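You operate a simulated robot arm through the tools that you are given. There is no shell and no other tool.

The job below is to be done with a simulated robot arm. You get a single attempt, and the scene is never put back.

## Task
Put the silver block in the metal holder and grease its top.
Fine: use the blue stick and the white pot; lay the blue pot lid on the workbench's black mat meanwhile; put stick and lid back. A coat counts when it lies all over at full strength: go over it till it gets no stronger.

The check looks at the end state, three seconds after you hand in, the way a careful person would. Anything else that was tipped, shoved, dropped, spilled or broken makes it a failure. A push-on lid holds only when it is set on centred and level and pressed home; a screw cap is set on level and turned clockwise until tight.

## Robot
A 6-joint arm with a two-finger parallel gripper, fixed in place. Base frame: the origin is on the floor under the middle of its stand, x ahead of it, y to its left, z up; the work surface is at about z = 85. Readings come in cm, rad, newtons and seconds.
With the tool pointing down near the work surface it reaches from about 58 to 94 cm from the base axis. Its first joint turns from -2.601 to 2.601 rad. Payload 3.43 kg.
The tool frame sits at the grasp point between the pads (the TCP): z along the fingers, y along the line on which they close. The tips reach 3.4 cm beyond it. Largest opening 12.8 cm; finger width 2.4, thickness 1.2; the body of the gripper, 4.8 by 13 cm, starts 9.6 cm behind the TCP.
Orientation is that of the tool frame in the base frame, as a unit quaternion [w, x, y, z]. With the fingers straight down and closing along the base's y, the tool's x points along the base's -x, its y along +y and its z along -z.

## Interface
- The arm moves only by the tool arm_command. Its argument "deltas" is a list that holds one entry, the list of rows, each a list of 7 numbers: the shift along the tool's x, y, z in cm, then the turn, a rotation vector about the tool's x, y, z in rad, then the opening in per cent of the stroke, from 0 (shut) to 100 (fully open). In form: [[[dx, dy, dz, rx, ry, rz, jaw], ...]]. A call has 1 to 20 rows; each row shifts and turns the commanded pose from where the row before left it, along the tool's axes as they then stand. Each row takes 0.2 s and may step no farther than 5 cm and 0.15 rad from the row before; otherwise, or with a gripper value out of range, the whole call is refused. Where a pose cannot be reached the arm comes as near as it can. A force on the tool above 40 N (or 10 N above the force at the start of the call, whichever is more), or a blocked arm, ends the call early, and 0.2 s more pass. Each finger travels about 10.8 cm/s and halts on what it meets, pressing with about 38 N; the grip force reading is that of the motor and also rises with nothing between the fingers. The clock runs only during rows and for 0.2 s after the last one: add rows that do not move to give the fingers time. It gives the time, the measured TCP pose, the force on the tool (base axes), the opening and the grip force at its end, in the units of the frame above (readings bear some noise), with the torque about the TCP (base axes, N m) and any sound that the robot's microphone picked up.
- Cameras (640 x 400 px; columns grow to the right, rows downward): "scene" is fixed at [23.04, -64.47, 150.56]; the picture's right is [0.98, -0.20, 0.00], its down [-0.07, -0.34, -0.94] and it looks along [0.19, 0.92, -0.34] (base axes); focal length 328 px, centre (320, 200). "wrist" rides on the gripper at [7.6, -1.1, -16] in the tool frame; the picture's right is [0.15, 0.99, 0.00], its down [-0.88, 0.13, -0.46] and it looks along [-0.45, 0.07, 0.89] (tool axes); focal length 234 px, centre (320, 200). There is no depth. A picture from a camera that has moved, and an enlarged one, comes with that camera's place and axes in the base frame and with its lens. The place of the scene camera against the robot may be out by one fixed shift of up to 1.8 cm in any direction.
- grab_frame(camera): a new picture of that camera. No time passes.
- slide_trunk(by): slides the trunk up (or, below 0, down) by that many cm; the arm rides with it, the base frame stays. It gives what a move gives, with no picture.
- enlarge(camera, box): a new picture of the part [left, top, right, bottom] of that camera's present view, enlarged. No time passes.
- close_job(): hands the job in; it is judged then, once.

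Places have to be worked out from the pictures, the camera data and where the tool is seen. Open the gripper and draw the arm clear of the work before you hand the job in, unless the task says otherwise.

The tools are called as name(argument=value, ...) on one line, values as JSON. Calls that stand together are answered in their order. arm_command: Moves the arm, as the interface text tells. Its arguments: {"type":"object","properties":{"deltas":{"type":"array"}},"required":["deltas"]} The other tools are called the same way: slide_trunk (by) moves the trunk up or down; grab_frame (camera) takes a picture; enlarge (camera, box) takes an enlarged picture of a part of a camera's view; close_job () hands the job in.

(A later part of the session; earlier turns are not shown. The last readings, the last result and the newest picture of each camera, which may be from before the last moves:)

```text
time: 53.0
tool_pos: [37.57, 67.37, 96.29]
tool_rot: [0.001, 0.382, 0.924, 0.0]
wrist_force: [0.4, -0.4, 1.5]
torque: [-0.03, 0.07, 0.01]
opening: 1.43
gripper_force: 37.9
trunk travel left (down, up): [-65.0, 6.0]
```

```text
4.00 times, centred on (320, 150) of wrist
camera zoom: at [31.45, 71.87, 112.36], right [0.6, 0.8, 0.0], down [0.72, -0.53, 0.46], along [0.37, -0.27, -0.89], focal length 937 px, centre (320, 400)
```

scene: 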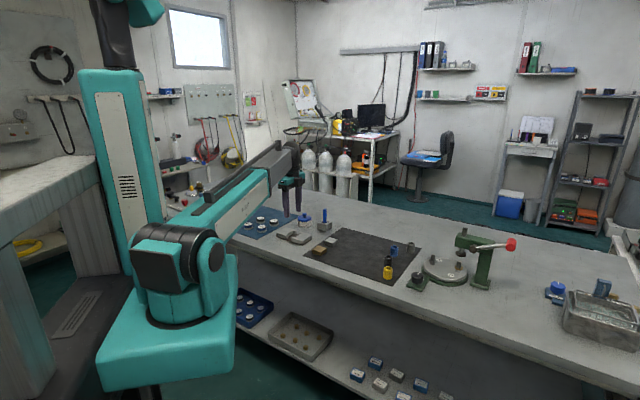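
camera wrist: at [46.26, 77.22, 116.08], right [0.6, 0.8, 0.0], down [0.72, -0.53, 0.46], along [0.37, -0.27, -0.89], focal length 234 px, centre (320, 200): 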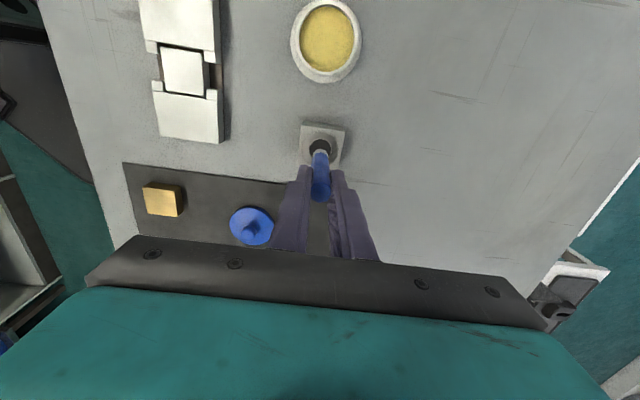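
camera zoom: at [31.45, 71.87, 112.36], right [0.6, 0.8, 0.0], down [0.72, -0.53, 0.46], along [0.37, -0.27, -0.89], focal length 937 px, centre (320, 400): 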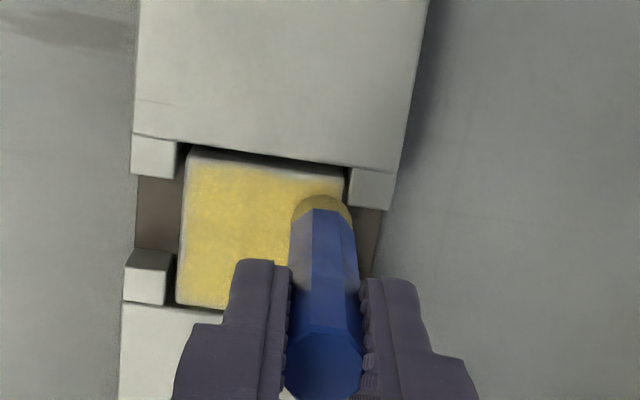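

The second pass is evening things out; the +x edge looks a bit paler. I continue the crosswise strokes over the rest.

arm_command(deltas=[[[-0.4, 0, 0.03, 0, 0, 0, 0], [-0.4, 0, 0, 0, 0, 0, 0], [0, -0.53, 0, 0, 0, 0, 0], [0, -0.53, 0, 0, 0, 0, 0], [0, -0.53, 0, 0, 0, 0, 0], [0, -0.53, 0, 0, 0, 0, 0], [0, -0.53, 0, 0, 0, 0, 0], [0, -0.53, 0, 0, 0, 0, 0], [-0.4, 0, 0, 0, 0, 0, 0], [-0.4, 0, 0, 0, 0, 0, 0], [0, 0.53, 0, 0, 0, 0, 0], [0, 0.53, 0, 0, 0, 0, 0], [0, 0.53, 0, 0, 0, 0, 0], [0, 0.53, 0, 0, 0, 0, 0], [0, 0.53, 0, 0, 0, 0, 0], [0, 0.53, 0, 0, 0, 0, 0], [-0.4, 0, 0, 0, 0, 0, 0], [-0.4, 0, 0, 0, 0, 0, 0]]])

enlarge(camera="scene", box=[280, 215, 320, 245])

enlarge(camera="wrist", box=[260, 100, 380, 200])

```text
time: 56.8
tool_pos: [39.16, 65.77, 96.21]
tool_rot: [0.0, 0.381, 0.924, 0.0]
wrist_force: [-2.9, 3.6, 7.2]
torque: [0.42, 0.29, 0.01]
opening: 1.48
gripper_force: 38.3
trunk travel left (down, up): [-65.0, 6.0]
```

```text
13.33 times, centred on (300, 230) of scene
camera zoom: at [23.04, -64.47, 150.56], right [0.98, -0.2, 0.0], down [-0.07, -0.34, -0.94], along [0.19, 0.92, -0.34], focal length 4367 px, centre (587, -200)
```

zoom: 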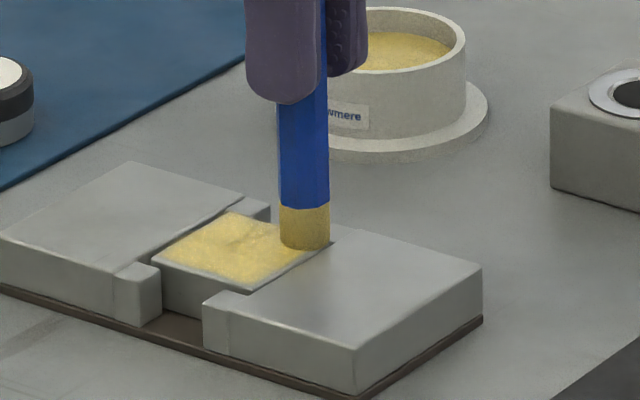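

```text
4.00 times, centred on (320, 150) of wrist
camera zoom: at [33.06, 70.12, 112.35], right [0.59, 0.8, 0.0], down [0.72, -0.53, 0.45], along [0.37, -0.27, -0.89], focal length 937 px, centre (320, 400)
```

zoom: 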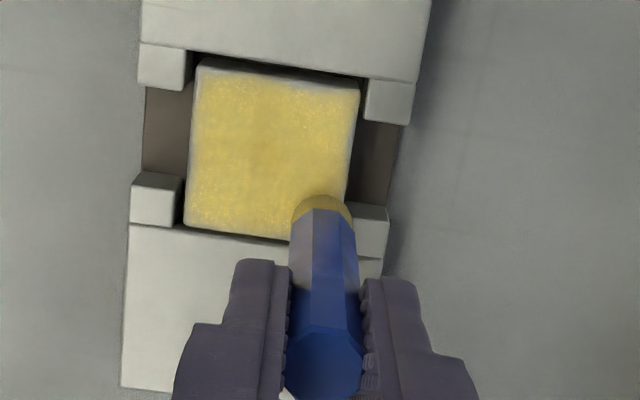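

There is about 4.6 N lateral resistance, so the felt is likely brushing the jaw's edge. I back off 0.15 cm, do the last crosswise stroke, and lift off to inspect.

arm_command(deltas=[[[0.15, 0, 0, 0, 0, 0, 0], [0, -0.53, 0, 0, 0, 0, 0], [0, -0.53, 0, 0, 0, 0, 0], [0, -0.53, 0, 0, 0, 0, 0], [0, -0.53, 0, 0, 0, 0, 0], [0, -0.53, 0, 0, 0, 0, 0], [0, -0.53, 0, 0, 0, 0, 0], [0, 0, -0.5, 0, 0, 0, 0], [0, 0, -2, 0, 0, 0, 0], [0, 0, -2, 0, 0, 0, 0], [-2, 0, 0, 0, 0, 0, 0], [0, 0, 0, 0, 0, 0, 0]]])

enlarge(camera="scene", box=[280, 215, 320, 245])

enlarge(camera="wrist", box=[280, 80, 380, 160])

enlarge(camera="scene", box=[280, 195, 330, 235])

```text
time: 59.4
tool_pos: [38.39, 61.99, 100.75]
tool_rot: [0.0, 0.383, 0.924, 0.001]
wrist_force: [-0.2, -0.1, -0.3]
torque: [-0.01, 0.03, -0.03]
opening: 1.45
gripper_force: 37.7
trunk travel left (down, up): [-65.0, 6.0]
```

```text
13.33 times, centred on (300, 230) of scene
camera zoom: at [23.04, -64.47, 150.56], right [0.98, -0.2, 0.0], down [-0.07, -0.34, -0.94], along [0.19, 0.92, -0.34], focal length 4367 px, centre (587, -200)
```

zoom: 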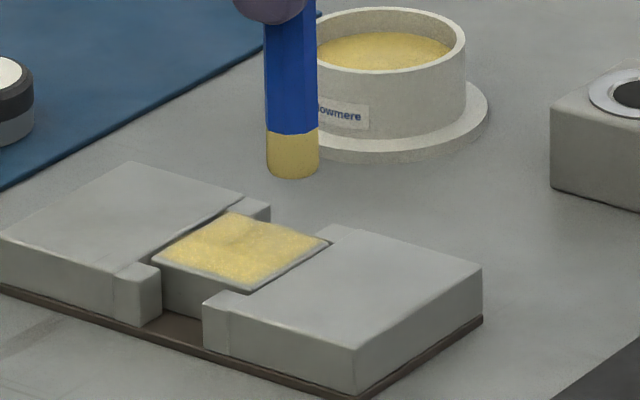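

```text
5.00 times, centred on (330, 120) of wrist
camera zoom: at [32.26, 66.53, 116.73], right [0.6, 0.8, 0.0], down [0.72, -0.53, 0.46], along [0.37, -0.27, -0.89], focal length 1171 px, centre (270, 600)
```

zoom: 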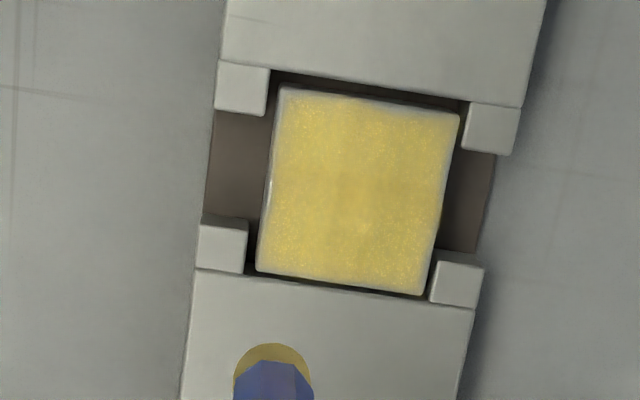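

```text
10.00 times, centred on (305, 215) of scene
camera zoom: at [23.04, -64.47, 150.56], right [0.98, -0.2, 0.0], down [-0.07, -0.34, -0.94], along [0.19, 0.92, -0.34], focal length 3275 px, centre (470, 50)
```

zoom: 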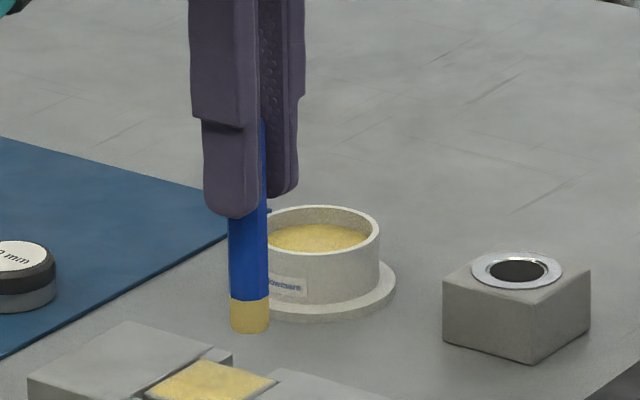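

The top looks coated all over and the jaws look clean. I zoom in hard to check evenness at edges and corners.

enlarge(camera="wrist", box=[315, 90, 380, 145])

enlarge(camera="scene", box=[285, 222, 310, 240])

```text
7.27 times, centred on (348, 118) of wrist
camera zoom: at [32.26, 66.53, 116.73], right [0.6, 0.8, 0.0], down [0.72, -0.53, 0.46], along [0.37, -0.27, -0.89], focal length 1703 px, centre (120, 800)
```

zoom: 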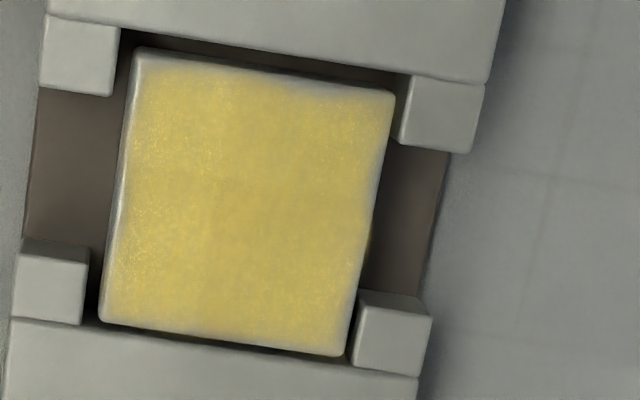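

```text
16.00 times, centred on (298, 231) of scene
camera zoom: at [23.04, -64.47, 150.56], right [0.98, -0.2, 0.0], down [-0.07, -0.34, -0.94], along [0.19, 0.92, -0.34], focal length 5241 px, centre (680, -296)
```

zoom: 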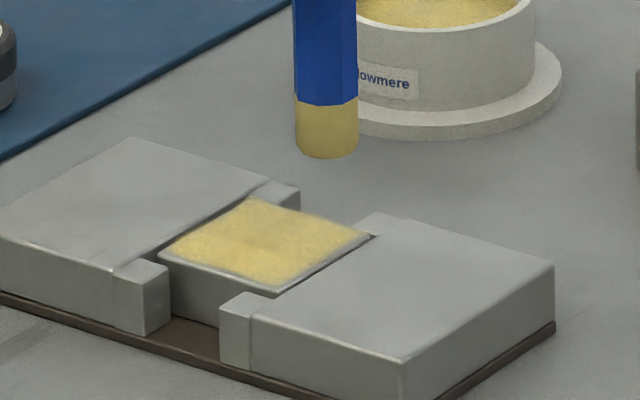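

The coat covers everything but looks slightly paler near the rim, especially the +x edge, so it is not yet at full strength. I go back to the pot to reload the felt.

arm_command(deltas=[[[1.75, 3.29, 0, 0, 0, 0, 0], [1.75, 3.29, 0, 0, 0, 0, 0], [1.75, 3.29, 0, 0, 0, 0, 0], [1.75, 3.29, 0, 0, 0, 0, 0], [1.75, 3.29, 0, 0, 0, 0, 0], [0, 0, 2, 0, 0, 0, 0], [0, 0, 1.5, 0, 0, 0, 0], [0, 0, 0, 0, 0, 0, 0]]])

enlarge(camera="scene", box=[285, 190, 335, 230])

```text
time: 61.2
tool_pos: [43.86, 79.98, 97.3]
tool_rot: [0.001, 0.382, 0.924, 0.001]
wrist_force: [-0.1, 0.1, 0.2]
torque: [0.01, -0.01, 0.0]
opening: 1.47
gripper_force: 38.3
trunk travel left (down, up): [-65.0, 6.0]
```

```text
10.00 times, centred on (310, 210) of scene
camera zoom: at [23.04, -64.47, 150.56], right [0.98, -0.2, 0.0], down [-0.07, -0.34, -0.94], along [0.19, 0.92, -0.34], focal length 3275 px, centre (420, 100)
```

zoom: 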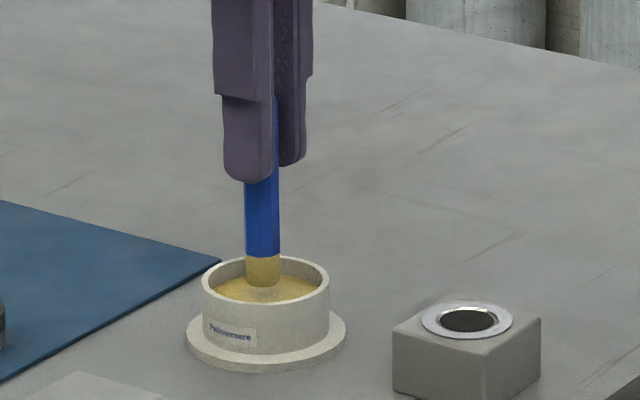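

Centred over the grease again; I lower to a light touch and hold a moment.

arm_command(deltas=[[[0, 0, 0.5, 0, 0, 0, 0], [0, 0, 0.3, 0, 0, 0, 0], [0, 0, 0.15, 0, 0, 0, 0], [0, 0, 0.1, 0, 0, 0, 0], [0, 0, 0, 0, 0, 0, 0], [0, 0, 0, 0, 0, 0, 0]]])

enlarge(camera="scene", box=[285, 190, 335, 230])

```text
time: 62.6
tool_pos: [43.87, 79.78, 96.42]
tool_rot: [0.0, 0.382, 0.924, 0.002]
wrist_force: [2.1, 2.7, 15.9]
torque: [0.34, -0.16, 0.02]
opening: 1.44
gripper_force: 38.2
trunk travel left (down, up): [-65.0, 6.0]
```

```text
10.00 times, centred on (310, 210) of scene
camera zoom: at [23.04, -64.47, 150.56], right [0.98, -0.2, 0.0], down [-0.07, -0.34, -0.94], along [0.19, 0.92, -0.34], focal length 3275 px, centre (420, 100)
```

zoom: 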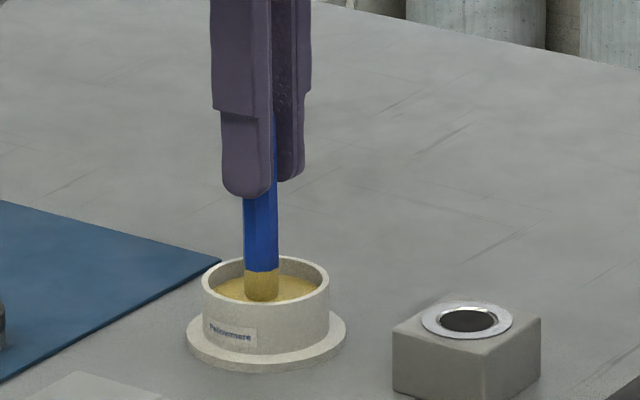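

Felt reloaded with a 16 N touch. I lift out and return above the starting corner of the block.

arm_command(deltas=[[[0, 0, -0.5, 0, 0, 0, 0], [0, 0, -2, 0, 0, 0, 0], [0, 0, -1.7, 0, 0, 0, 0], [-1.67, -4.16, 0, 0, 0, 0, 0], [-1.67, -4.16, 0, 0, 0, 0, 0], [-1.67, -4.16, 0, 0, 0, 0, 0], [-1.67, -4.16, 0, 0, 0, 0, 0], [0, 0, 2.0, 0, 0, 0, 0], [0, 0, 1.5, 0, 0, 0, 0], [0, 0, 0, 0, 0, 0, 0]]])

enlarge(camera="wrist", box=[260, 100, 380, 200])

enlarge(camera="scene", box=[280, 215, 320, 245])

```text
time: 64.8
tool_pos: [36.9, 63.29, 97.15]
tool_rot: [0.0, 0.382, 0.924, -0.001]
wrist_force: [-0.1, 0.4, 0.0]
torque: [-0.01, 0.0, 0.0]
opening: 1.43
gripper_force: 38.8
trunk travel left (down, up): [-65.0, 6.0]
```

```text
4.00 times, centred on (320, 150) of wrist
camera zoom: at [30.69, 67.88, 112.97], right [0.6, 0.8, 0.0], down [0.71, -0.53, 0.46], along [0.37, -0.27, -0.89], focal length 937 px, centre (320, 400)
```

zoom: 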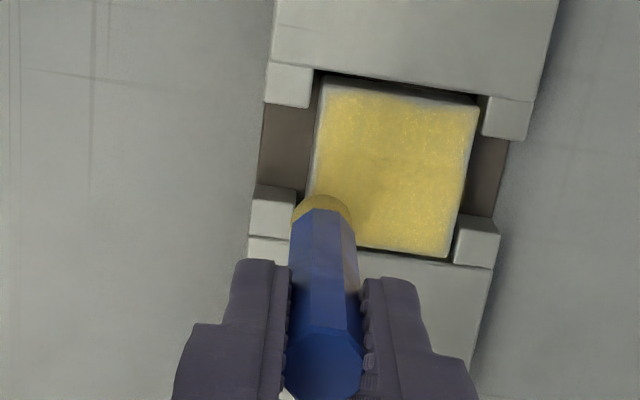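

```text
13.33 times, centred on (300, 230) of scene
camera zoom: at [23.04, -64.47, 150.56], right [0.98, -0.2, 0.0], down [-0.07, -0.34, -0.94], along [0.19, 0.92, -0.34], focal length 4367 px, centre (587, -200)
```

zoom: 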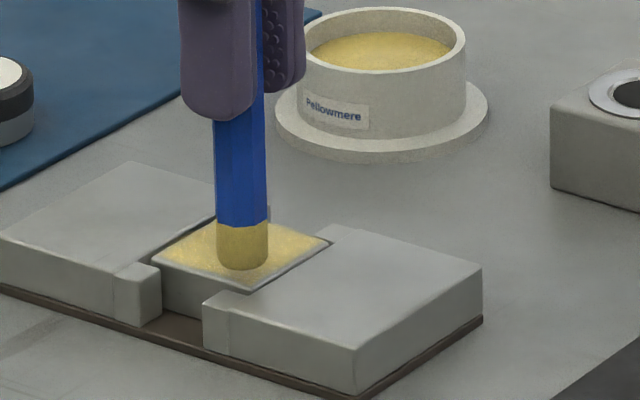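

The tip is about 0.65 cm above the start corner. I lower to light contact.

arm_command(deltas=[[[0, 0, 0.45, 0, 0, 0, 0], [0, 0, 0.15, 0, 0, 0, 0], [0, 0, 0.1, 0, 0, 0, 0], [0, 0, 0, 0, 0, 0, 0]]])

```text
time: 65.8
tool_pos: [36.88, 63.31, 96.41]
tool_rot: [0.001, 0.382, 0.924, 0.001]
wrist_force: [1.6, 1.6, 11.8]
torque: [0.14, -0.12, -0.02]
opening: 1.48
gripper_force: 38.4
trunk travel left (down, up): [-65.0, 6.0]
```

Contact at 12 N; I ease off slightly and run a stroke around three sides of the rim.

arm_command(deltas=[[[0, 0, -0.08, 0, 0, 0, 0], [0.54, 0, 0, 0, 0, 0, 0], [0.54, 0, 0, 0, 0, 0, 0], [0.54, 0, 0, 0, 0, 0, 0], [0.54, 0, 0, 0, 0, 0, 0], [0.54, 0, 0, 0, 0, 0, 0], [0.5, 0, 0, 0, 0, 0, 0], [0, 0.55, 0, 0, 0, 0, 0], [0, 0.55, 0, 0, 0, 0, 0], [0, 0.55, 0, 0, 0, 0, 0], [0, 0.55, 0, 0, 0, 0, 0], [0, 0.55, 0, 0, 0, 0, 0], [0, 0.5, 0, 0, 0, 0, 0], [-0.54, 0, 0, 0, 0, 0, 0], [-0.54, 0, 0, 0, 0, 0, 0], [-0.54, 0, 0, 0, 0, 0, 0], [-0.54, 0, 0, 0, 0, 0, 0], [-0.54, 0, 0, 0, 0, 0, 0], [-0.5, 0, 0, 0, 0, 0, 0]]])

enlarge(camera="wrist", box=[260, 100, 380, 200])

enlarge(camera="scene", box=[280, 215, 320, 245])

```text
time: 69.8
tool_pos: [38.99, 65.65, 96.38]
tool_rot: [0.0, 0.381, 0.925, 0.001]
wrist_force: [0.2, 0.1, -0.4]
torque: [-0.01, 0.03, -0.02]
opening: 1.44
gripper_force: 37.7
trunk travel left (down, up): [-65.0, 6.0]
```

```text
4.00 times, centred on (320, 150) of wrist
camera zoom: at [32.94, 70.19, 112.38], right [0.6, 0.8, 0.0], down [0.72, -0.53, 0.46], along [0.37, -0.27, -0.89], focal length 937 px, centre (320, 400)
```

zoom: 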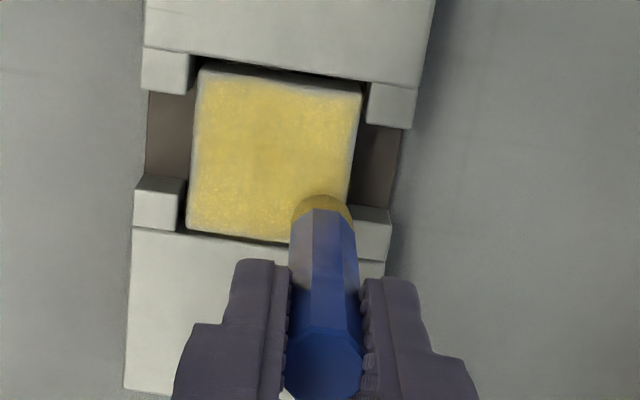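

```text
13.33 times, centred on (300, 230) of scene
camera zoom: at [23.04, -64.47, 150.56], right [0.98, -0.2, 0.0], down [-0.07, -0.34, -0.94], along [0.19, 0.92, -0.34], focal length 4367 px, centre (587, -200)
```

zoom: 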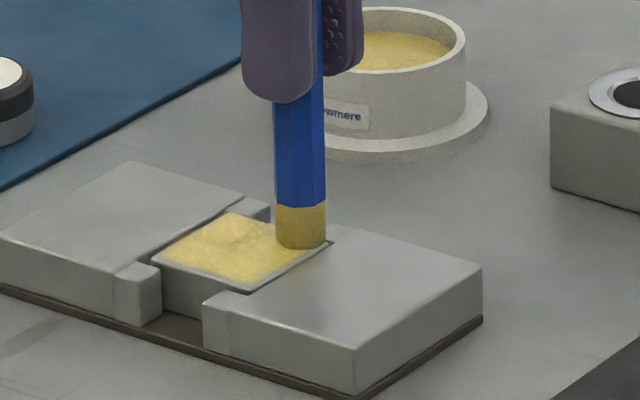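

Force reads zero here, so the tip was riding high—the first contact was likely on the ear beside the corner. I lift a little, go to the block's centre and find the true surface height there.

arm_command(deltas=[[[0, 0, -0.4, 0, 0, 0, 0], [0.75, -0.8, 0, 0, 0, 0, 0], [0.75, -0.85, 0, 0, 0, 0, 0], [0, 0, 0.4, 0, 0, 0, 0], [0, 0, 0.06, 0, 0, 0, 0], [0, 0, 0, 0, 0, 0, 0]]])

arm_command(deltas=[[[0, 0, 0.06, 0, 0, 0, 0], [0, 0, 0, 0, 0, 0, 0]]])

enlarge(camera="wrist", box=[260, 100, 380, 200])

```text
time: 71.2
tool_pos: [36.83, 65.6, 96.39]
tool_rot: [0.0, 0.382, 0.924, 0.0]
wrist_force: [-1.2, 0.0, 3.0]
torque: [-0.03, 0.07, 0.02]
opening: 1.46
gripper_force: 38.2
trunk travel left (down, up): [-65.0, 6.0]
```

```text
time: 71.8
tool_pos: [36.8, 65.5, 96.46]
tool_rot: [0.0, 0.382, 0.924, 0.001]
wrist_force: [-1.5, -0.3, 8.7]
torque: [0.03, 0.19, 0.02]
opening: 1.44
gripper_force: 37.4
trunk travel left (down, up): [-65.0, 6.0]
```

```text
4.00 times, centred on (320, 150) of wrist
camera zoom: at [30.67, 70.05, 112.32], right [0.6, 0.8, 0.0], down [0.71, -0.53, 0.46], along [0.37, -0.27, -0.89], focal length 937 px, centre (320, 400)
```

zoom: 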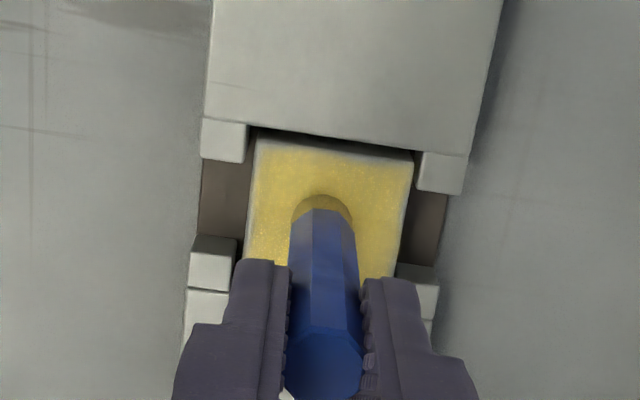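

True contact on the block found (3 N then 8.7 N). At this height I run a full raster, starting at the paler +x edge.

arm_command(deltas=[[[0.55, -0.53, 0, 0, 0, 0, 0], [0.55, -0.53, 0, 0, 0, 0, 0], [0.55, -0.53, 0, 0, 0, 0, 0], [0, 0.64, 0, 0, 0, 0, 0], [0, 0.64, 0, 0, 0, 0, 0], [0, 0.64, 0, 0, 0, 0, 0], [0, 0.64, 0, 0, 0, 0, 0], [0, 0.64, 0, 0, 0, 0, 0], [-0.55, 0, 0, 0, 0, 0, 0], [0, -0.64, 0, 0, 0, 0, 0], [0, -0.64, 0, 0, 0, 0, 0], [0, -0.64, 0, 0, 0, 0, 0], [0, -0.64, 0, 0, 0, 0, 0], [0, -0.64, 0, 0, 0, 0, 0], [-0.55, 0, 0, 0, 0, 0, 0], [0, 0.64, 0, 0, 0, 0, 0], [0, 0.64, 0, 0, 0, 0, 0], [0, 0.64, 0, 0, 0, 0, 0], [0, 0.64, 0, 0, 0, 0, 0], [0, 0.64, 0, 0, 0, 0, 0]]])

enlarge(camera="wrist", box=[260, 100, 380, 200])

enlarge(camera="scene", box=[280, 215, 320, 245])

```text
time: 76.0
tool_pos: [37.55, 67.12, 96.42]
tool_rot: [0.0, 0.382, 0.924, 0.0]
wrist_force: [-2.5, -3.5, 15.6]
torque: [-0.3, 0.31, 0.01]
opening: 1.46
gripper_force: 38.1
trunk travel left (down, up): [-65.0, 6.0]
```

```text
4.00 times, centred on (320, 150) of wrist
camera zoom: at [31.38, 71.58, 112.27], right [0.6, 0.8, 0.0], down [0.71, -0.53, 0.46], along [0.37, -0.27, -0.89], focal length 937 px, centre (320, 400)
```

zoom: 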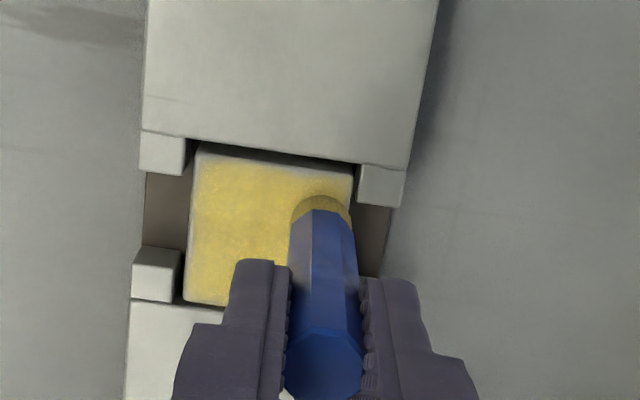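

```text
13.33 times, centred on (300, 230) of scene
camera zoom: at [23.04, -64.47, 150.56], right [0.98, -0.2, 0.0], down [-0.07, -0.34, -0.94], along [0.19, 0.92, -0.34], focal length 4367 px, centre (587, -200)
```

zoom: 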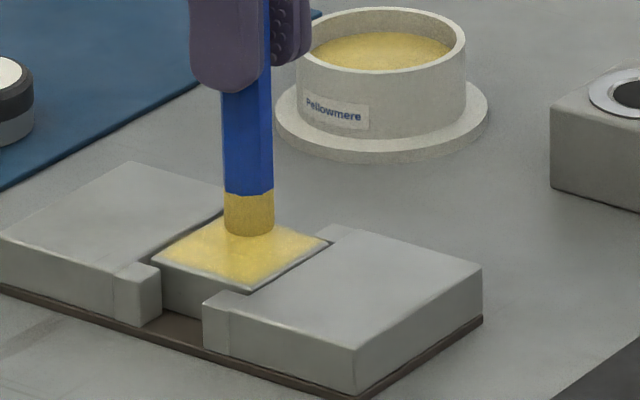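

Still going evenly. I continue the raster over the remaining half with slightly less pressure.

arm_command(deltas=[[[-0.55, 0, -0.04, 0, 0, 0, 0], [0, -0.64, 0, 0, 0, 0, 0], [0, -0.64, 0, 0, 0, 0, 0], [0, -0.64, 0, 0, 0, 0, 0], [0, -0.64, 0, 0, 0, 0, 0], [0, -0.64, 0, 0, 0, 0, 0], [-0.55, 0, 0, 0, 0, 0, 0], [0, 0.64, 0, 0, 0, 0, 0], [0, 0.64, 0, 0, 0, 0, 0], [0, 0.64, 0, 0, 0, 0, 0], [0, 0.64, 0, 0, 0, 0, 0], [0, 0.64, 0, 0, 0, 0, 0], [-0.55, 0, 0, 0, 0, 0, 0], [0, -0.64, 0, 0, 0, 0, 0], [0, -0.64, 0, 0, 0, 0, 0], [0, -0.64, 0, 0, 0, 0, 0], [0, -0.64, 0, 0, 0, 0, 0], [0, -0.64, 0, 0, 0, 0, 0]]])

arm_command(deltas=[[[-0.4, 0, 0, 0, 0, 0, 0], [0, 0.64, 0, 0, 0, 0, 0], [0, 0.64, 0, 0, 0, 0, 0], [0, 0.64, 0, 0, 0, 0, 0], [0, 0.64, 0, 0, 0, 0, 0], [0, 0.64, 0, 0, 0, 0, 0], [0, 0, -0.5, 0, 0, 0, 0], [0, 0, -2, 0, 0, 0, 0], [0, 0, -2, 0, 0, 0, 0], [-2, -1.5, 0, 0, 0, 0, 0], [0, 0, 0, 0, 0, 0, 0]]])

enlarge(camera="wrist", box=[280, 80, 380, 160])

enlarge(camera="scene", box=[280, 215, 320, 245])

```text
time: 79.8
tool_pos: [36.63, 63.58, 96.28]
tool_rot: [0.0, 0.382, 0.924, 0.0]
wrist_force: [0.2, 0.1, 1.9]
torque: [-0.01, -0.01, 0.0]
opening: 1.48
gripper_force: 37.7
trunk travel left (down, up): [-65.0, 6.0]
```

```text
time: 82.2
tool_pos: [39.4, 63.2, 100.88]
tool_rot: [0.0, 0.383, 0.924, 0.0]
wrist_force: [-0.2, 0.0, 0.5]
torque: [0.01, 0.03, 0.01]
opening: 1.44
gripper_force: 37.5
trunk travel left (down, up): [-65.0, 6.0]
```

```text
5.00 times, centred on (330, 120) of wrist
camera zoom: at [33.33, 67.65, 116.85], right [0.6, 0.8, 0.0], down [0.72, -0.53, 0.46], along [0.37, -0.27, -0.89], focal length 1171 px, centre (270, 600)
```

zoom: 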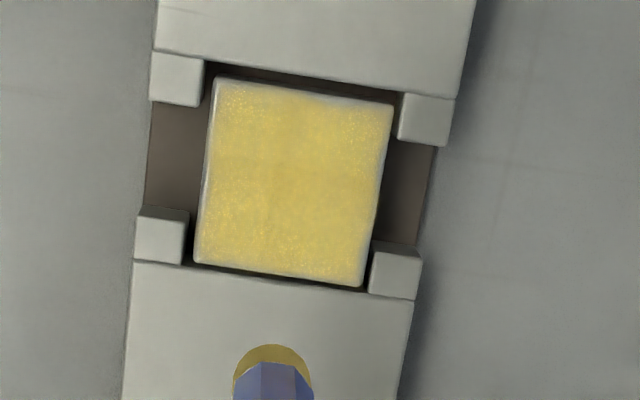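

```text
13.33 times, centred on (300, 230) of scene
camera zoom: at [23.04, -64.47, 150.56], right [0.98, -0.2, 0.0], down [-0.07, -0.34, -0.94], along [0.19, 0.92, -0.34], focal length 4367 px, centre (587, -200)
```

zoom: 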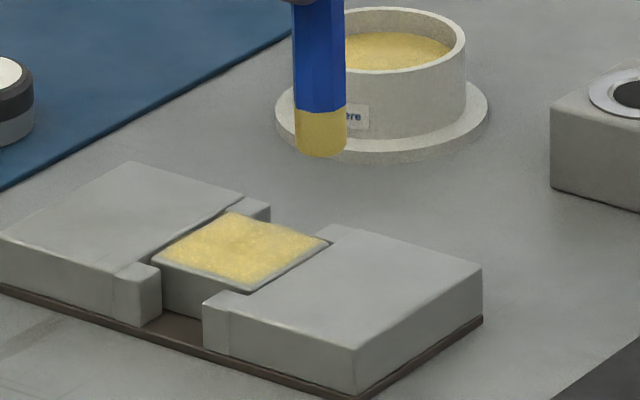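

The coat looks more even now. I zoom closely to compare with the previous pass.

enlarge(camera="wrist", box=[305, 85, 370, 145])

enlarge(camera="scene", box=[285, 222, 310, 240])

```text
6.67 times, centred on (338, 115) of wrist
camera zoom: at [33.33, 67.65, 116.85], right [0.6, 0.8, 0.0], down [0.72, -0.53, 0.46], along [0.37, -0.27, -0.89], focal length 1561 px, centre (203, 767)
```

zoom: 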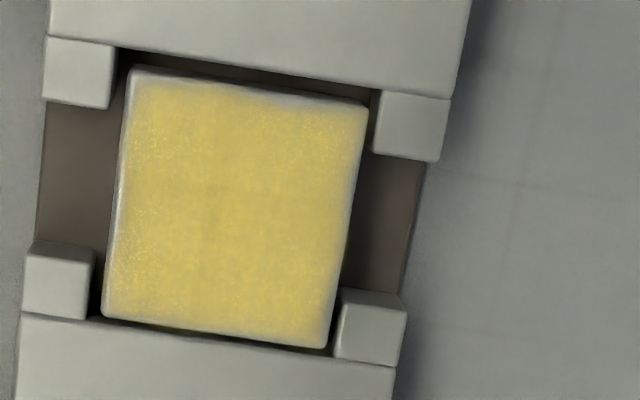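

```text
16.00 times, centred on (298, 231) of scene
camera zoom: at [23.04, -64.47, 150.56], right [0.98, -0.2, 0.0], down [-0.07, -0.34, -0.94], along [0.19, 0.92, -0.34], focal length 5241 px, centre (680, -296)
```

zoom: 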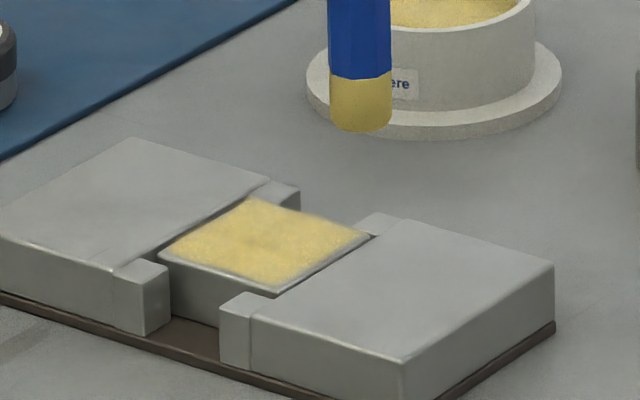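

I zoom tighter on the +x edge and on each corner to judge whether that pale rim is just the bevel.

enlarge(camera="wrist", box=[320, 91, 346, 107])

enlarge(camera="wrist", box=[340, 94, 366, 110])

enlarge(camera="wrist", box=[316, 122, 342, 138])

enlarge(camera="wrist", box=[336, 124, 362, 140])

```text
16.00 times, centred on (333, 99) of wrist
camera zoom: at [33.33, 67.65, 116.85], right [0.6, 0.8, 0.0], down [0.72, -0.53, 0.46], along [0.37, -0.27, -0.89], focal length 3747 px, centre (112, 1816)
```

zoom: 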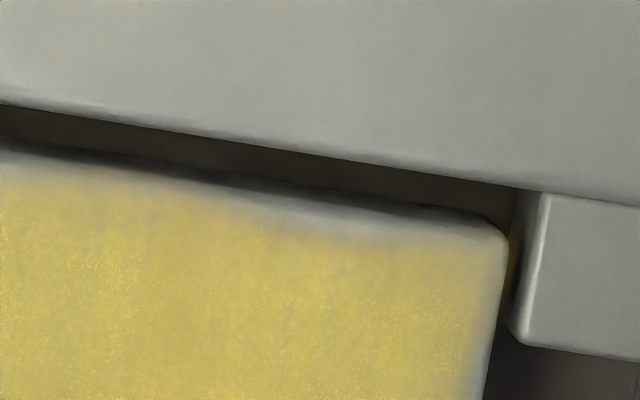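

```text
16.00 times, centred on (353, 102) of wrist
camera zoom: at [33.33, 67.65, 116.85], right [0.6, 0.8, 0.0], down [0.72, -0.53, 0.46], along [0.37, -0.27, -0.89], focal length 3747 px, centre (-208, 1768)
```

zoom: 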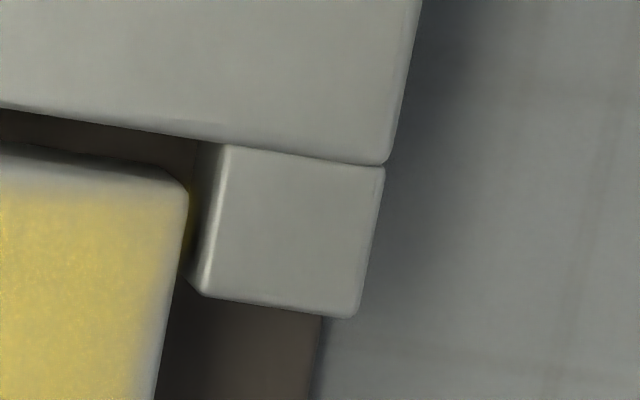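

```text
16.00 times, centred on (329, 130) of wrist
camera zoom: at [33.33, 67.65, 116.85], right [0.6, 0.8, 0.0], down [0.72, -0.53, 0.46], along [0.37, -0.27, -0.89], focal length 3747 px, centre (176, 1320)
```

zoom: 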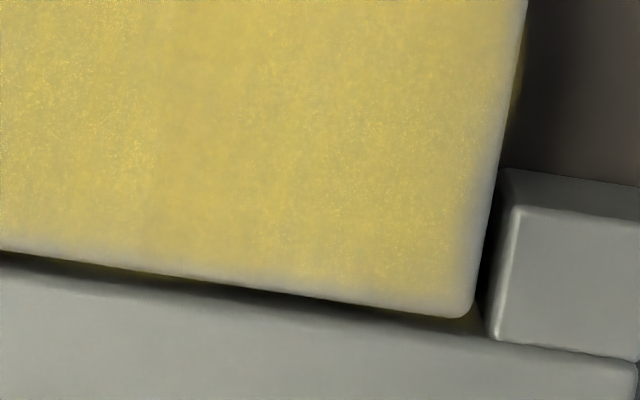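

```text
16.00 times, centred on (349, 132) of wrist
camera zoom: at [33.33, 67.65, 116.85], right [0.6, 0.8, 0.0], down [0.72, -0.53, 0.46], along [0.37, -0.27, -0.89], focal length 3747 px, centre (-144, 1288)
```

zoom: 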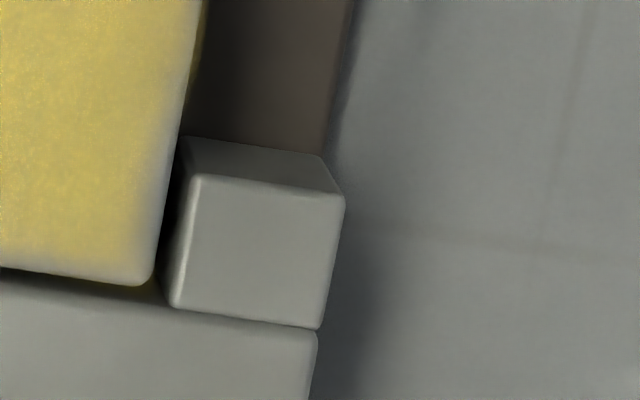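

The pale rim is narrow and mostly the rounded edge, but to be sure I reload once more and do a final pass reaching a little farther out on all sides.

arm_command(deltas=[[[2.17, 3.73, 0, 0, 0, 0, 0], [2.17, 3.73, 0, 0, 0, 0, 0], [2.17, 3.73, 0, 0, 0, 0, 0], [2.17, 3.73, 0, 0, 0, 0, 0], [0, 0, 2, 0, 0, 0, 0], [0, 0, 1.6, 0, 0, 0, 0], [0, 0, 0.5, 0, 0, 0, 0], [0, 0, 0.3, 0, 0, 0, 0], [0, 0, 0.2, 0, 0, 0, 0], [0, 0, 0, 0, 0, 0, 0], [0, 0, 0, 0, 0, 0, 0]]])

enlarge(camera="scene", box=[285, 190, 335, 230])

```text
time: 84.6
tool_pos: [43.9, 79.79, 96.34]
tool_rot: [0.001, 0.383, 0.924, 0.002]
wrist_force: [2.7, 0.3, 19.7]
torque: [0.01, -0.23, -0.02]
opening: 1.47
gripper_force: 38.1
trunk travel left (down, up): [-65.0, 6.0]
```

```text
10.00 times, centred on (310, 210) of scene
camera zoom: at [23.04, -64.47, 150.56], right [0.98, -0.2, 0.0], down [-0.07, -0.34, -0.94], along [0.19, 0.92, -0.34], focal length 3275 px, centre (420, 100)
```

zoom: 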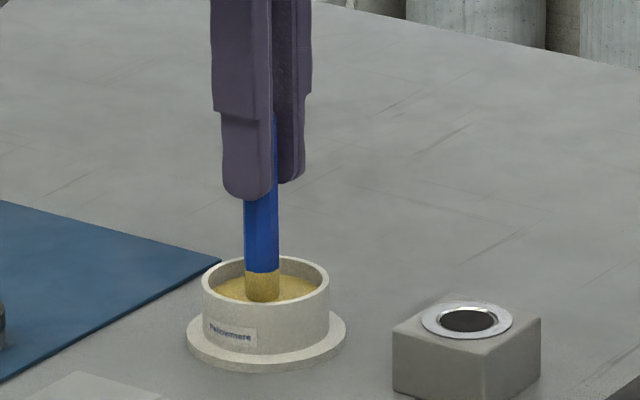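

Reloaded (about 20 N touch). I return over the block's centre and come down near contact.

arm_command(deltas=[[[0, 0, -0.5, 0, 0, 0, 0], [0, 0, -2, 0, 0, 0, 0], [0, 0, -1.5, 0, 0, 0, 0], [-1.28, -3.74, 0, 0, 0, 0, 0], [-1.28, -3.74, 0, 0, 0, 0, 0], [-1.28, -3.74, 0, 0, 0, 0, 0], [-1.28, -3.74, 0, 0, 0, 0, 0], [0, 0, 2, 0, 0, 0, 0], [0, 0, 1.6, 0, 0, 0, 0], [0, 0, 0, 0, 0, 0, 0]]])

enlarge(camera="wrist", box=[260, 100, 380, 200])

```text
time: 86.8
tool_pos: [36.85, 65.69, 96.49]
tool_rot: [0.0, 0.383, 0.924, 0.0]
wrist_force: [-0.1, 0.0, -0.8]
torque: [-0.01, 0.04, -0.02]
opening: 1.45
gripper_force: 37.5
trunk travel left (down, up): [-65.0, 6.0]
```

```text
4.00 times, centred on (320, 150) of wrist
camera zoom: at [30.74, 70.22, 112.42], right [0.6, 0.8, 0.0], down [0.72, -0.53, 0.46], along [0.37, -0.27, -0.89], focal length 937 px, centre (320, 400)
```

zoom: 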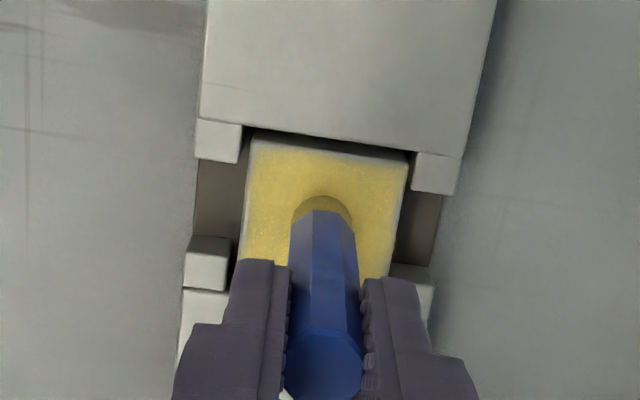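

Over the centre; I lower to light contact.

arm_command(deltas=[[[0, 0, 0.1, 0, 0, 0, 0], [0, 0, 0.08, 0, 0, 0, 0], [0, 0, 0, 0, 0, 0, 0]]])

```text
time: 87.6
tool_pos: [36.96, 65.76, 96.26]
tool_rot: [0.0, 0.382, 0.924, 0.0]
wrist_force: [0.1, -0.4, 0.2]
torque: [0.0, -0.01, 0.0]
opening: 1.44
gripper_force: 38.7
trunk travel left (down, up): [-65.0, 6.0]
```

Not touching yet (the stick has slid up slightly in the grip); a little lower.

arm_command(deltas=[[[0, 0, 0.08, 0, 0, 0, 0], [0, 0, 0, 0, 0, 0, 0]]])

```text
time: 88.2
tool_pos: [36.98, 65.76, 96.26]
tool_rot: [0.0, 0.383, 0.924, -0.001]
wrist_force: [0.3, 1.0, 2.9]
torque: [0.09, -0.04, -0.03]
opening: 1.46
gripper_force: 38.0
trunk travel left (down, up): [-65.0, 6.0]
```

Contact at 3 N; adding a hair of pressure, I stroke the +x edge and the +y edge, reaching slightly past the rim.

arm_command(deltas=[[[0, 0, 0.05, 0, 0, 0, 0], [0.583, -0.58, 0, 0, 0, 0, 0], [0.583, -0.58, 0, 0, 0, 0, 0], [0.583, -0.58, 0, 0, 0, 0, 0], [0, 0.575, 0, 0, 0, 0, 0], [0, 0.575, 0, 0, 0, 0, 0], [0, 0.575, 0, 0, 0, 0, 0], [0, 0.575, 0, 0, 0, 0, 0], [0, 0.575, 0, 0, 0, 0, 0], [0, 0.575, 0, 0, 0, 0, 0], [-0.583, 0, 0, 0, 0, 0, 0], [-0.583, 0, 0, 0, 0, 0, 0], [-0.583, 0, 0, 0, 0, 0, 0], [-0.583, 0, 0, 0, 0, 0, 0], [-0.583, 0, 0, 0, 0, 0, 0], [-0.583, 0, 0, 0, 0, 0, 0]]])

enlarge(camera="wrist", box=[260, 100, 380, 200])

enlarge(camera="scene", box=[280, 215, 320, 245])

```text
time: 91.6
tool_pos: [39.47, 65.7, 96.3]
tool_rot: [0.001, 0.381, 0.924, 0.0]
wrist_force: [1.2, 0.6, 1.2]
torque: [-0.01, -0.02, -0.01]
opening: 1.45
gripper_force: 37.9
trunk travel left (down, up): [-65.0, 6.0]
```

```text
4.00 times, centred on (320, 150) of wrist
camera zoom: at [33.23, 70.24, 112.27], right [0.6, 0.8, 0.0], down [0.72, -0.53, 0.46], along [0.37, -0.27, -0.89], focal length 937 px, centre (320, 400)
```

zoom: 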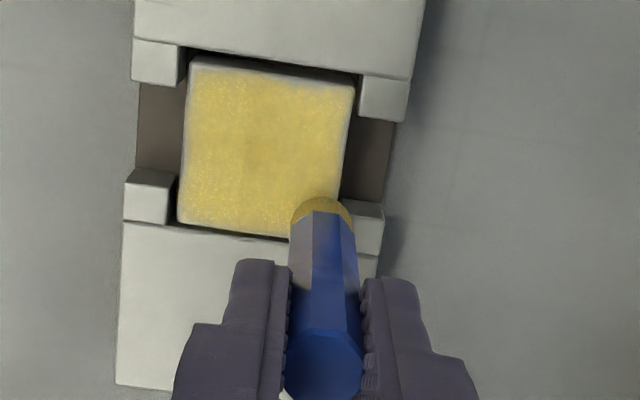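

```text
13.33 times, centred on (300, 230) of scene
camera zoom: at [23.04, -64.47, 150.56], right [0.98, -0.2, 0.0], down [-0.07, -0.34, -0.94], along [0.19, 0.92, -0.34], focal length 4367 px, centre (587, -200)
```

zoom: 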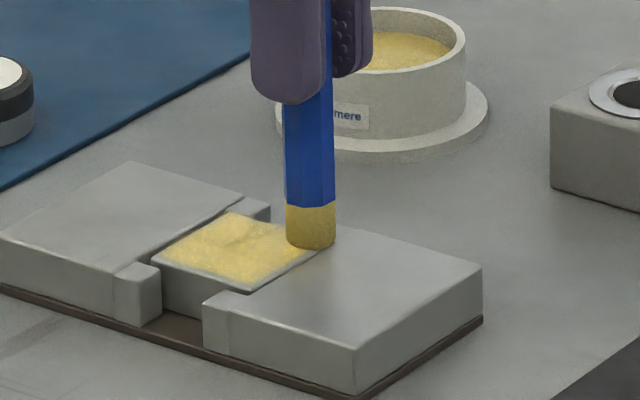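

Proceeding around the other two edges and one interior line, with slightly more pressure.

arm_command(deltas=[[[0, -0.575, 0.05, 0, 0, 0, 0], [0, -0.575, 0, 0, 0, 0, 0], [0, -0.575, 0, 0, 0, 0, 0], [0, -0.575, 0, 0, 0, 0, 0], [0, -0.575, 0, 0, 0, 0, 0], [0, -0.575, 0, 0, 0, 0, 0], [0.583, 0, 0, 0, 0, 0, 0], [0.583, 0, 0, 0, 0, 0, 0], [0.583, 0, 0, 0, 0, 0, 0], [0.583, 0, 0, 0, 0, 0, 0], [0.583, 0, 0, 0, 0, 0, 0], [0.5, 0, 0, 0, 0, 0, 0], [0, 0.45, 0, 0, 0, 0, 0], [0, 0.4, 0, 0, 0, 0, 0], [-0.57, 0, 0, 0, 0, 0, 0], [-0.57, 0, 0, 0, 0, 0, 0], [-0.57, 0, 0, 0, 0, 0, 0], [-0.57, 0, 0, 0, 0, 0, 0], [-0.57, 0, 0, 0, 0, 0, 0], [-0.5, 0, 0, 0, 0, 0, 0]]])

enlarge(camera="wrist", box=[260, 100, 380, 200])

enlarge(camera="scene", box=[280, 215, 320, 245])

```text
time: 95.8
tool_pos: [37.4, 63.84, 96.26]
tool_rot: [0.0, 0.383, 0.924, 0.002]
wrist_force: [-4.5, 4.6, 10.8]
torque: [0.46, 0.43, 0.01]
opening: 1.45
gripper_force: 38.0
trunk travel left (down, up): [-65.0, 6.0]
```

```text
4.00 times, centred on (320, 150) of wrist
camera zoom: at [31.21, 68.34, 112.23], right [0.59, 0.8, 0.0], down [0.72, -0.53, 0.46], along [0.37, -0.27, -0.89], focal length 937 px, centre (320, 400)
```

zoom: 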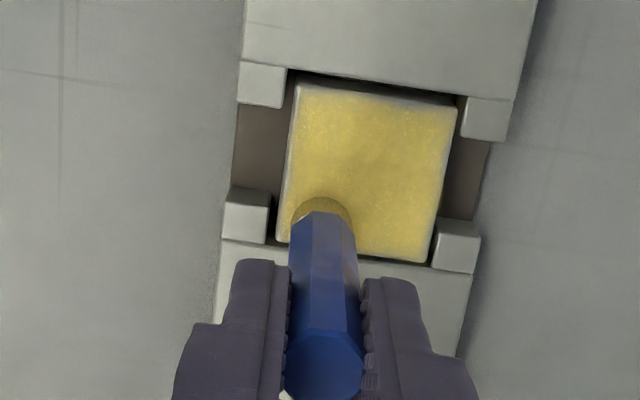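

```text
13.33 times, centred on (300, 230) of scene
camera zoom: at [23.04, -64.47, 150.56], right [0.98, -0.2, 0.0], down [-0.07, -0.34, -0.94], along [0.19, 0.92, -0.34], focal length 4367 px, centre (587, -200)
```

zoom: 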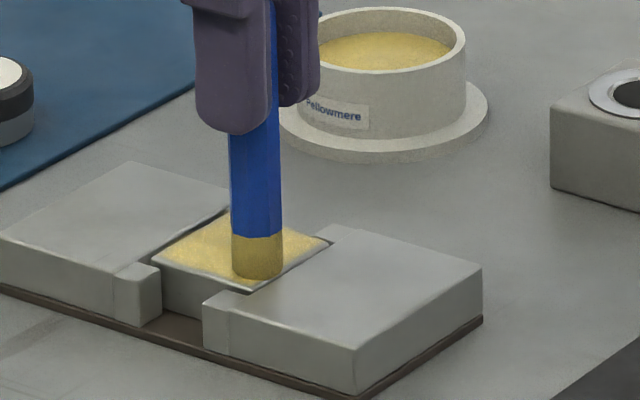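

Two more interior lines to finish this pass, then lift off and inspect.

arm_command(deltas=[[[0, 0.45, 0, 0, 0, 0, 0], [0, 0.4, 0, 0, 0, 0, 0], [0.57, 0, 0, 0, 0, 0, 0], [0.57, 0, 0, 0, 0, 0, 0], [0.57, 0, 0, 0, 0, 0, 0], [0.57, 0, 0, 0, 0, 0, 0], [0.57, 0, 0, 0, 0, 0, 0], [0.5, 0, 0, 0, 0, 0, 0], [0, 0.45, 0, 0, 0, 0, 0], [0, 0.4, 0, 0, 0, 0, 0], [-0.57, 0, 0, 0, 0, 0, 0], [-0.57, 0, 0, 0, 0, 0, 0], [-0.57, 0, 0, 0, 0, 0, 0], [-0.57, 0, 0, 0, 0, 0, 0], [-0.57, 0, 0, 0, 0, 0, 0], [0, 0, -0.5, 0, 0, 0, 0], [0, 0, -2, 0, 0, 0, 0], [0, 0, -2, 0, 0, 0, 0], [-2, -1, 0, 0, 0, 0, 0], [0, 0, 0, 0, 0, 0, 0]]])

enlarge(camera="wrist", box=[300, 85, 365, 145])

enlarge(camera="scene", box=[285, 222, 310, 240])

grab_frame(camera="scene")

```text
time: 100.0
tool_pos: [39.02, 63.24, 100.89]
tool_rot: [-0.001, 0.382, 0.924, 0.0]
wrist_force: [0.6, -0.6, 0.0]
torque: [-0.01, -0.04, 0.04]
opening: 1.45
gripper_force: 38.0
trunk travel left (down, up): [-65.0, 6.0]
```

```text
6.67 times, centred on (332, 115) of wrist
camera zoom: at [32.92, 67.81, 116.74], right [0.6, 0.8, 0.0], down [0.72, -0.53, 0.46], along [0.37, -0.27, -0.89], focal length 1561 px, centre (237, 767)
```

zoom: 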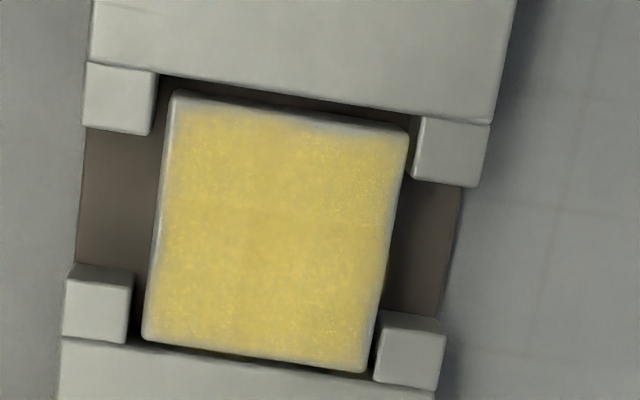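

```text
16.00 times, centred on (298, 231) of scene
camera zoom: at [23.04, -64.47, 150.56], right [0.98, -0.2, 0.0], down [-0.07, -0.34, -0.94], along [0.19, 0.92, -0.34], focal length 5241 px, centre (680, -296)
```

zoom: 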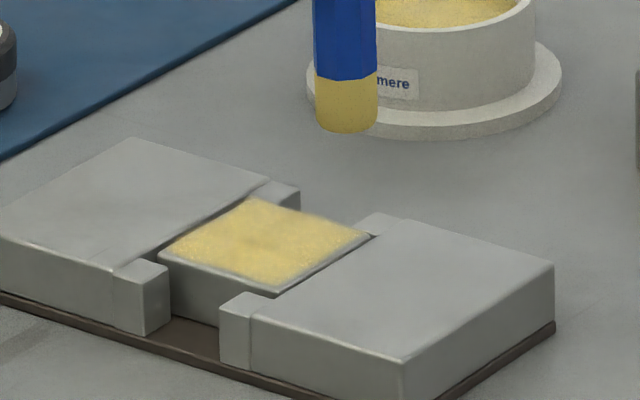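

```text
taken
```

scene: 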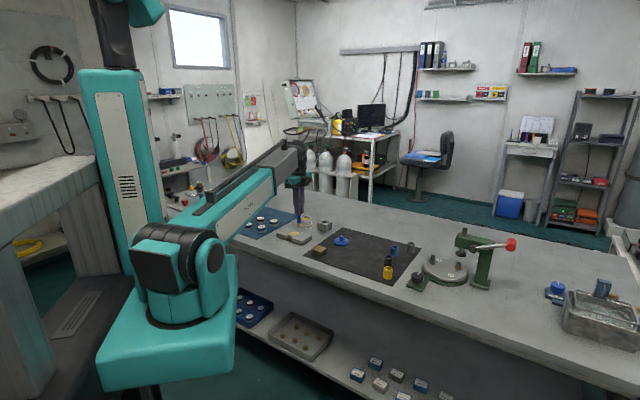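

The coat looks unchanged from the previous pass, i.e. saturated. I take one tight look at the corners for confirmation before putting the stick away.

enlarge(camera="wrist", box=[310, 95, 336, 111])

enlarge(camera="wrist", box=[330, 97, 356, 113])

enlarge(camera="wrist", box=[306, 124, 332, 140])

enlarge(camera="wrist", box=[326, 128, 352, 144])

```text
16.00 times, centred on (323, 103) of wrist
camera zoom: at [32.92, 67.81, 116.74], right [0.6, 0.8, 0.0], down [0.72, -0.53, 0.46], along [0.37, -0.27, -0.89], focal length 3747 px, centre (272, 1752)
```

zoom: 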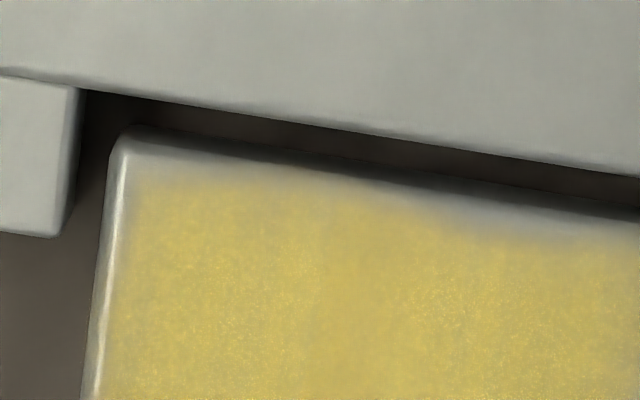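

```text
16.00 times, centred on (343, 105) of wrist
camera zoom: at [32.92, 67.81, 116.74], right [0.6, 0.8, 0.0], down [0.72, -0.53, 0.46], along [0.37, -0.27, -0.89], focal length 3747 px, centre (-48, 1720)
```

zoom: 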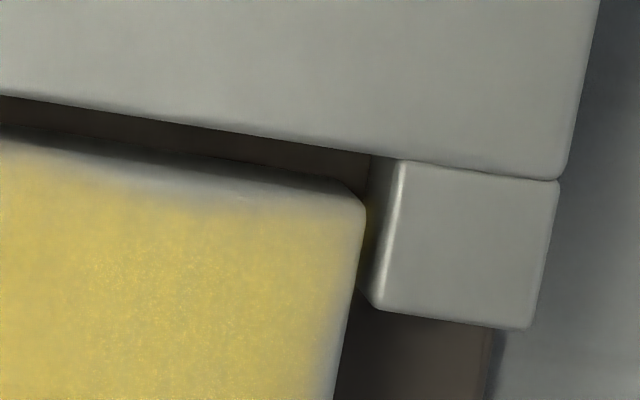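

```text
16.00 times, centred on (319, 132) of wrist
camera zoom: at [32.92, 67.81, 116.74], right [0.6, 0.8, 0.0], down [0.72, -0.53, 0.46], along [0.37, -0.27, -0.89], focal length 3747 px, centre (336, 1288)
```

zoom: 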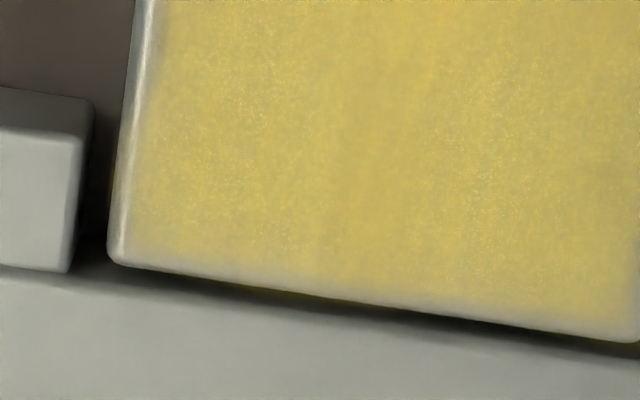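

```text
16.00 times, centred on (339, 136) of wrist
camera zoom: at [32.92, 67.81, 116.74], right [0.6, 0.8, 0.0], down [0.72, -0.53, 0.46], along [0.37, -0.27, -0.89], focal length 3747 px, centre (16, 1224)
```

zoom: 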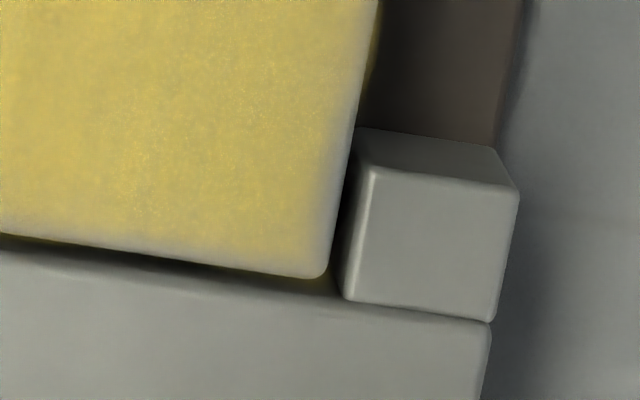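

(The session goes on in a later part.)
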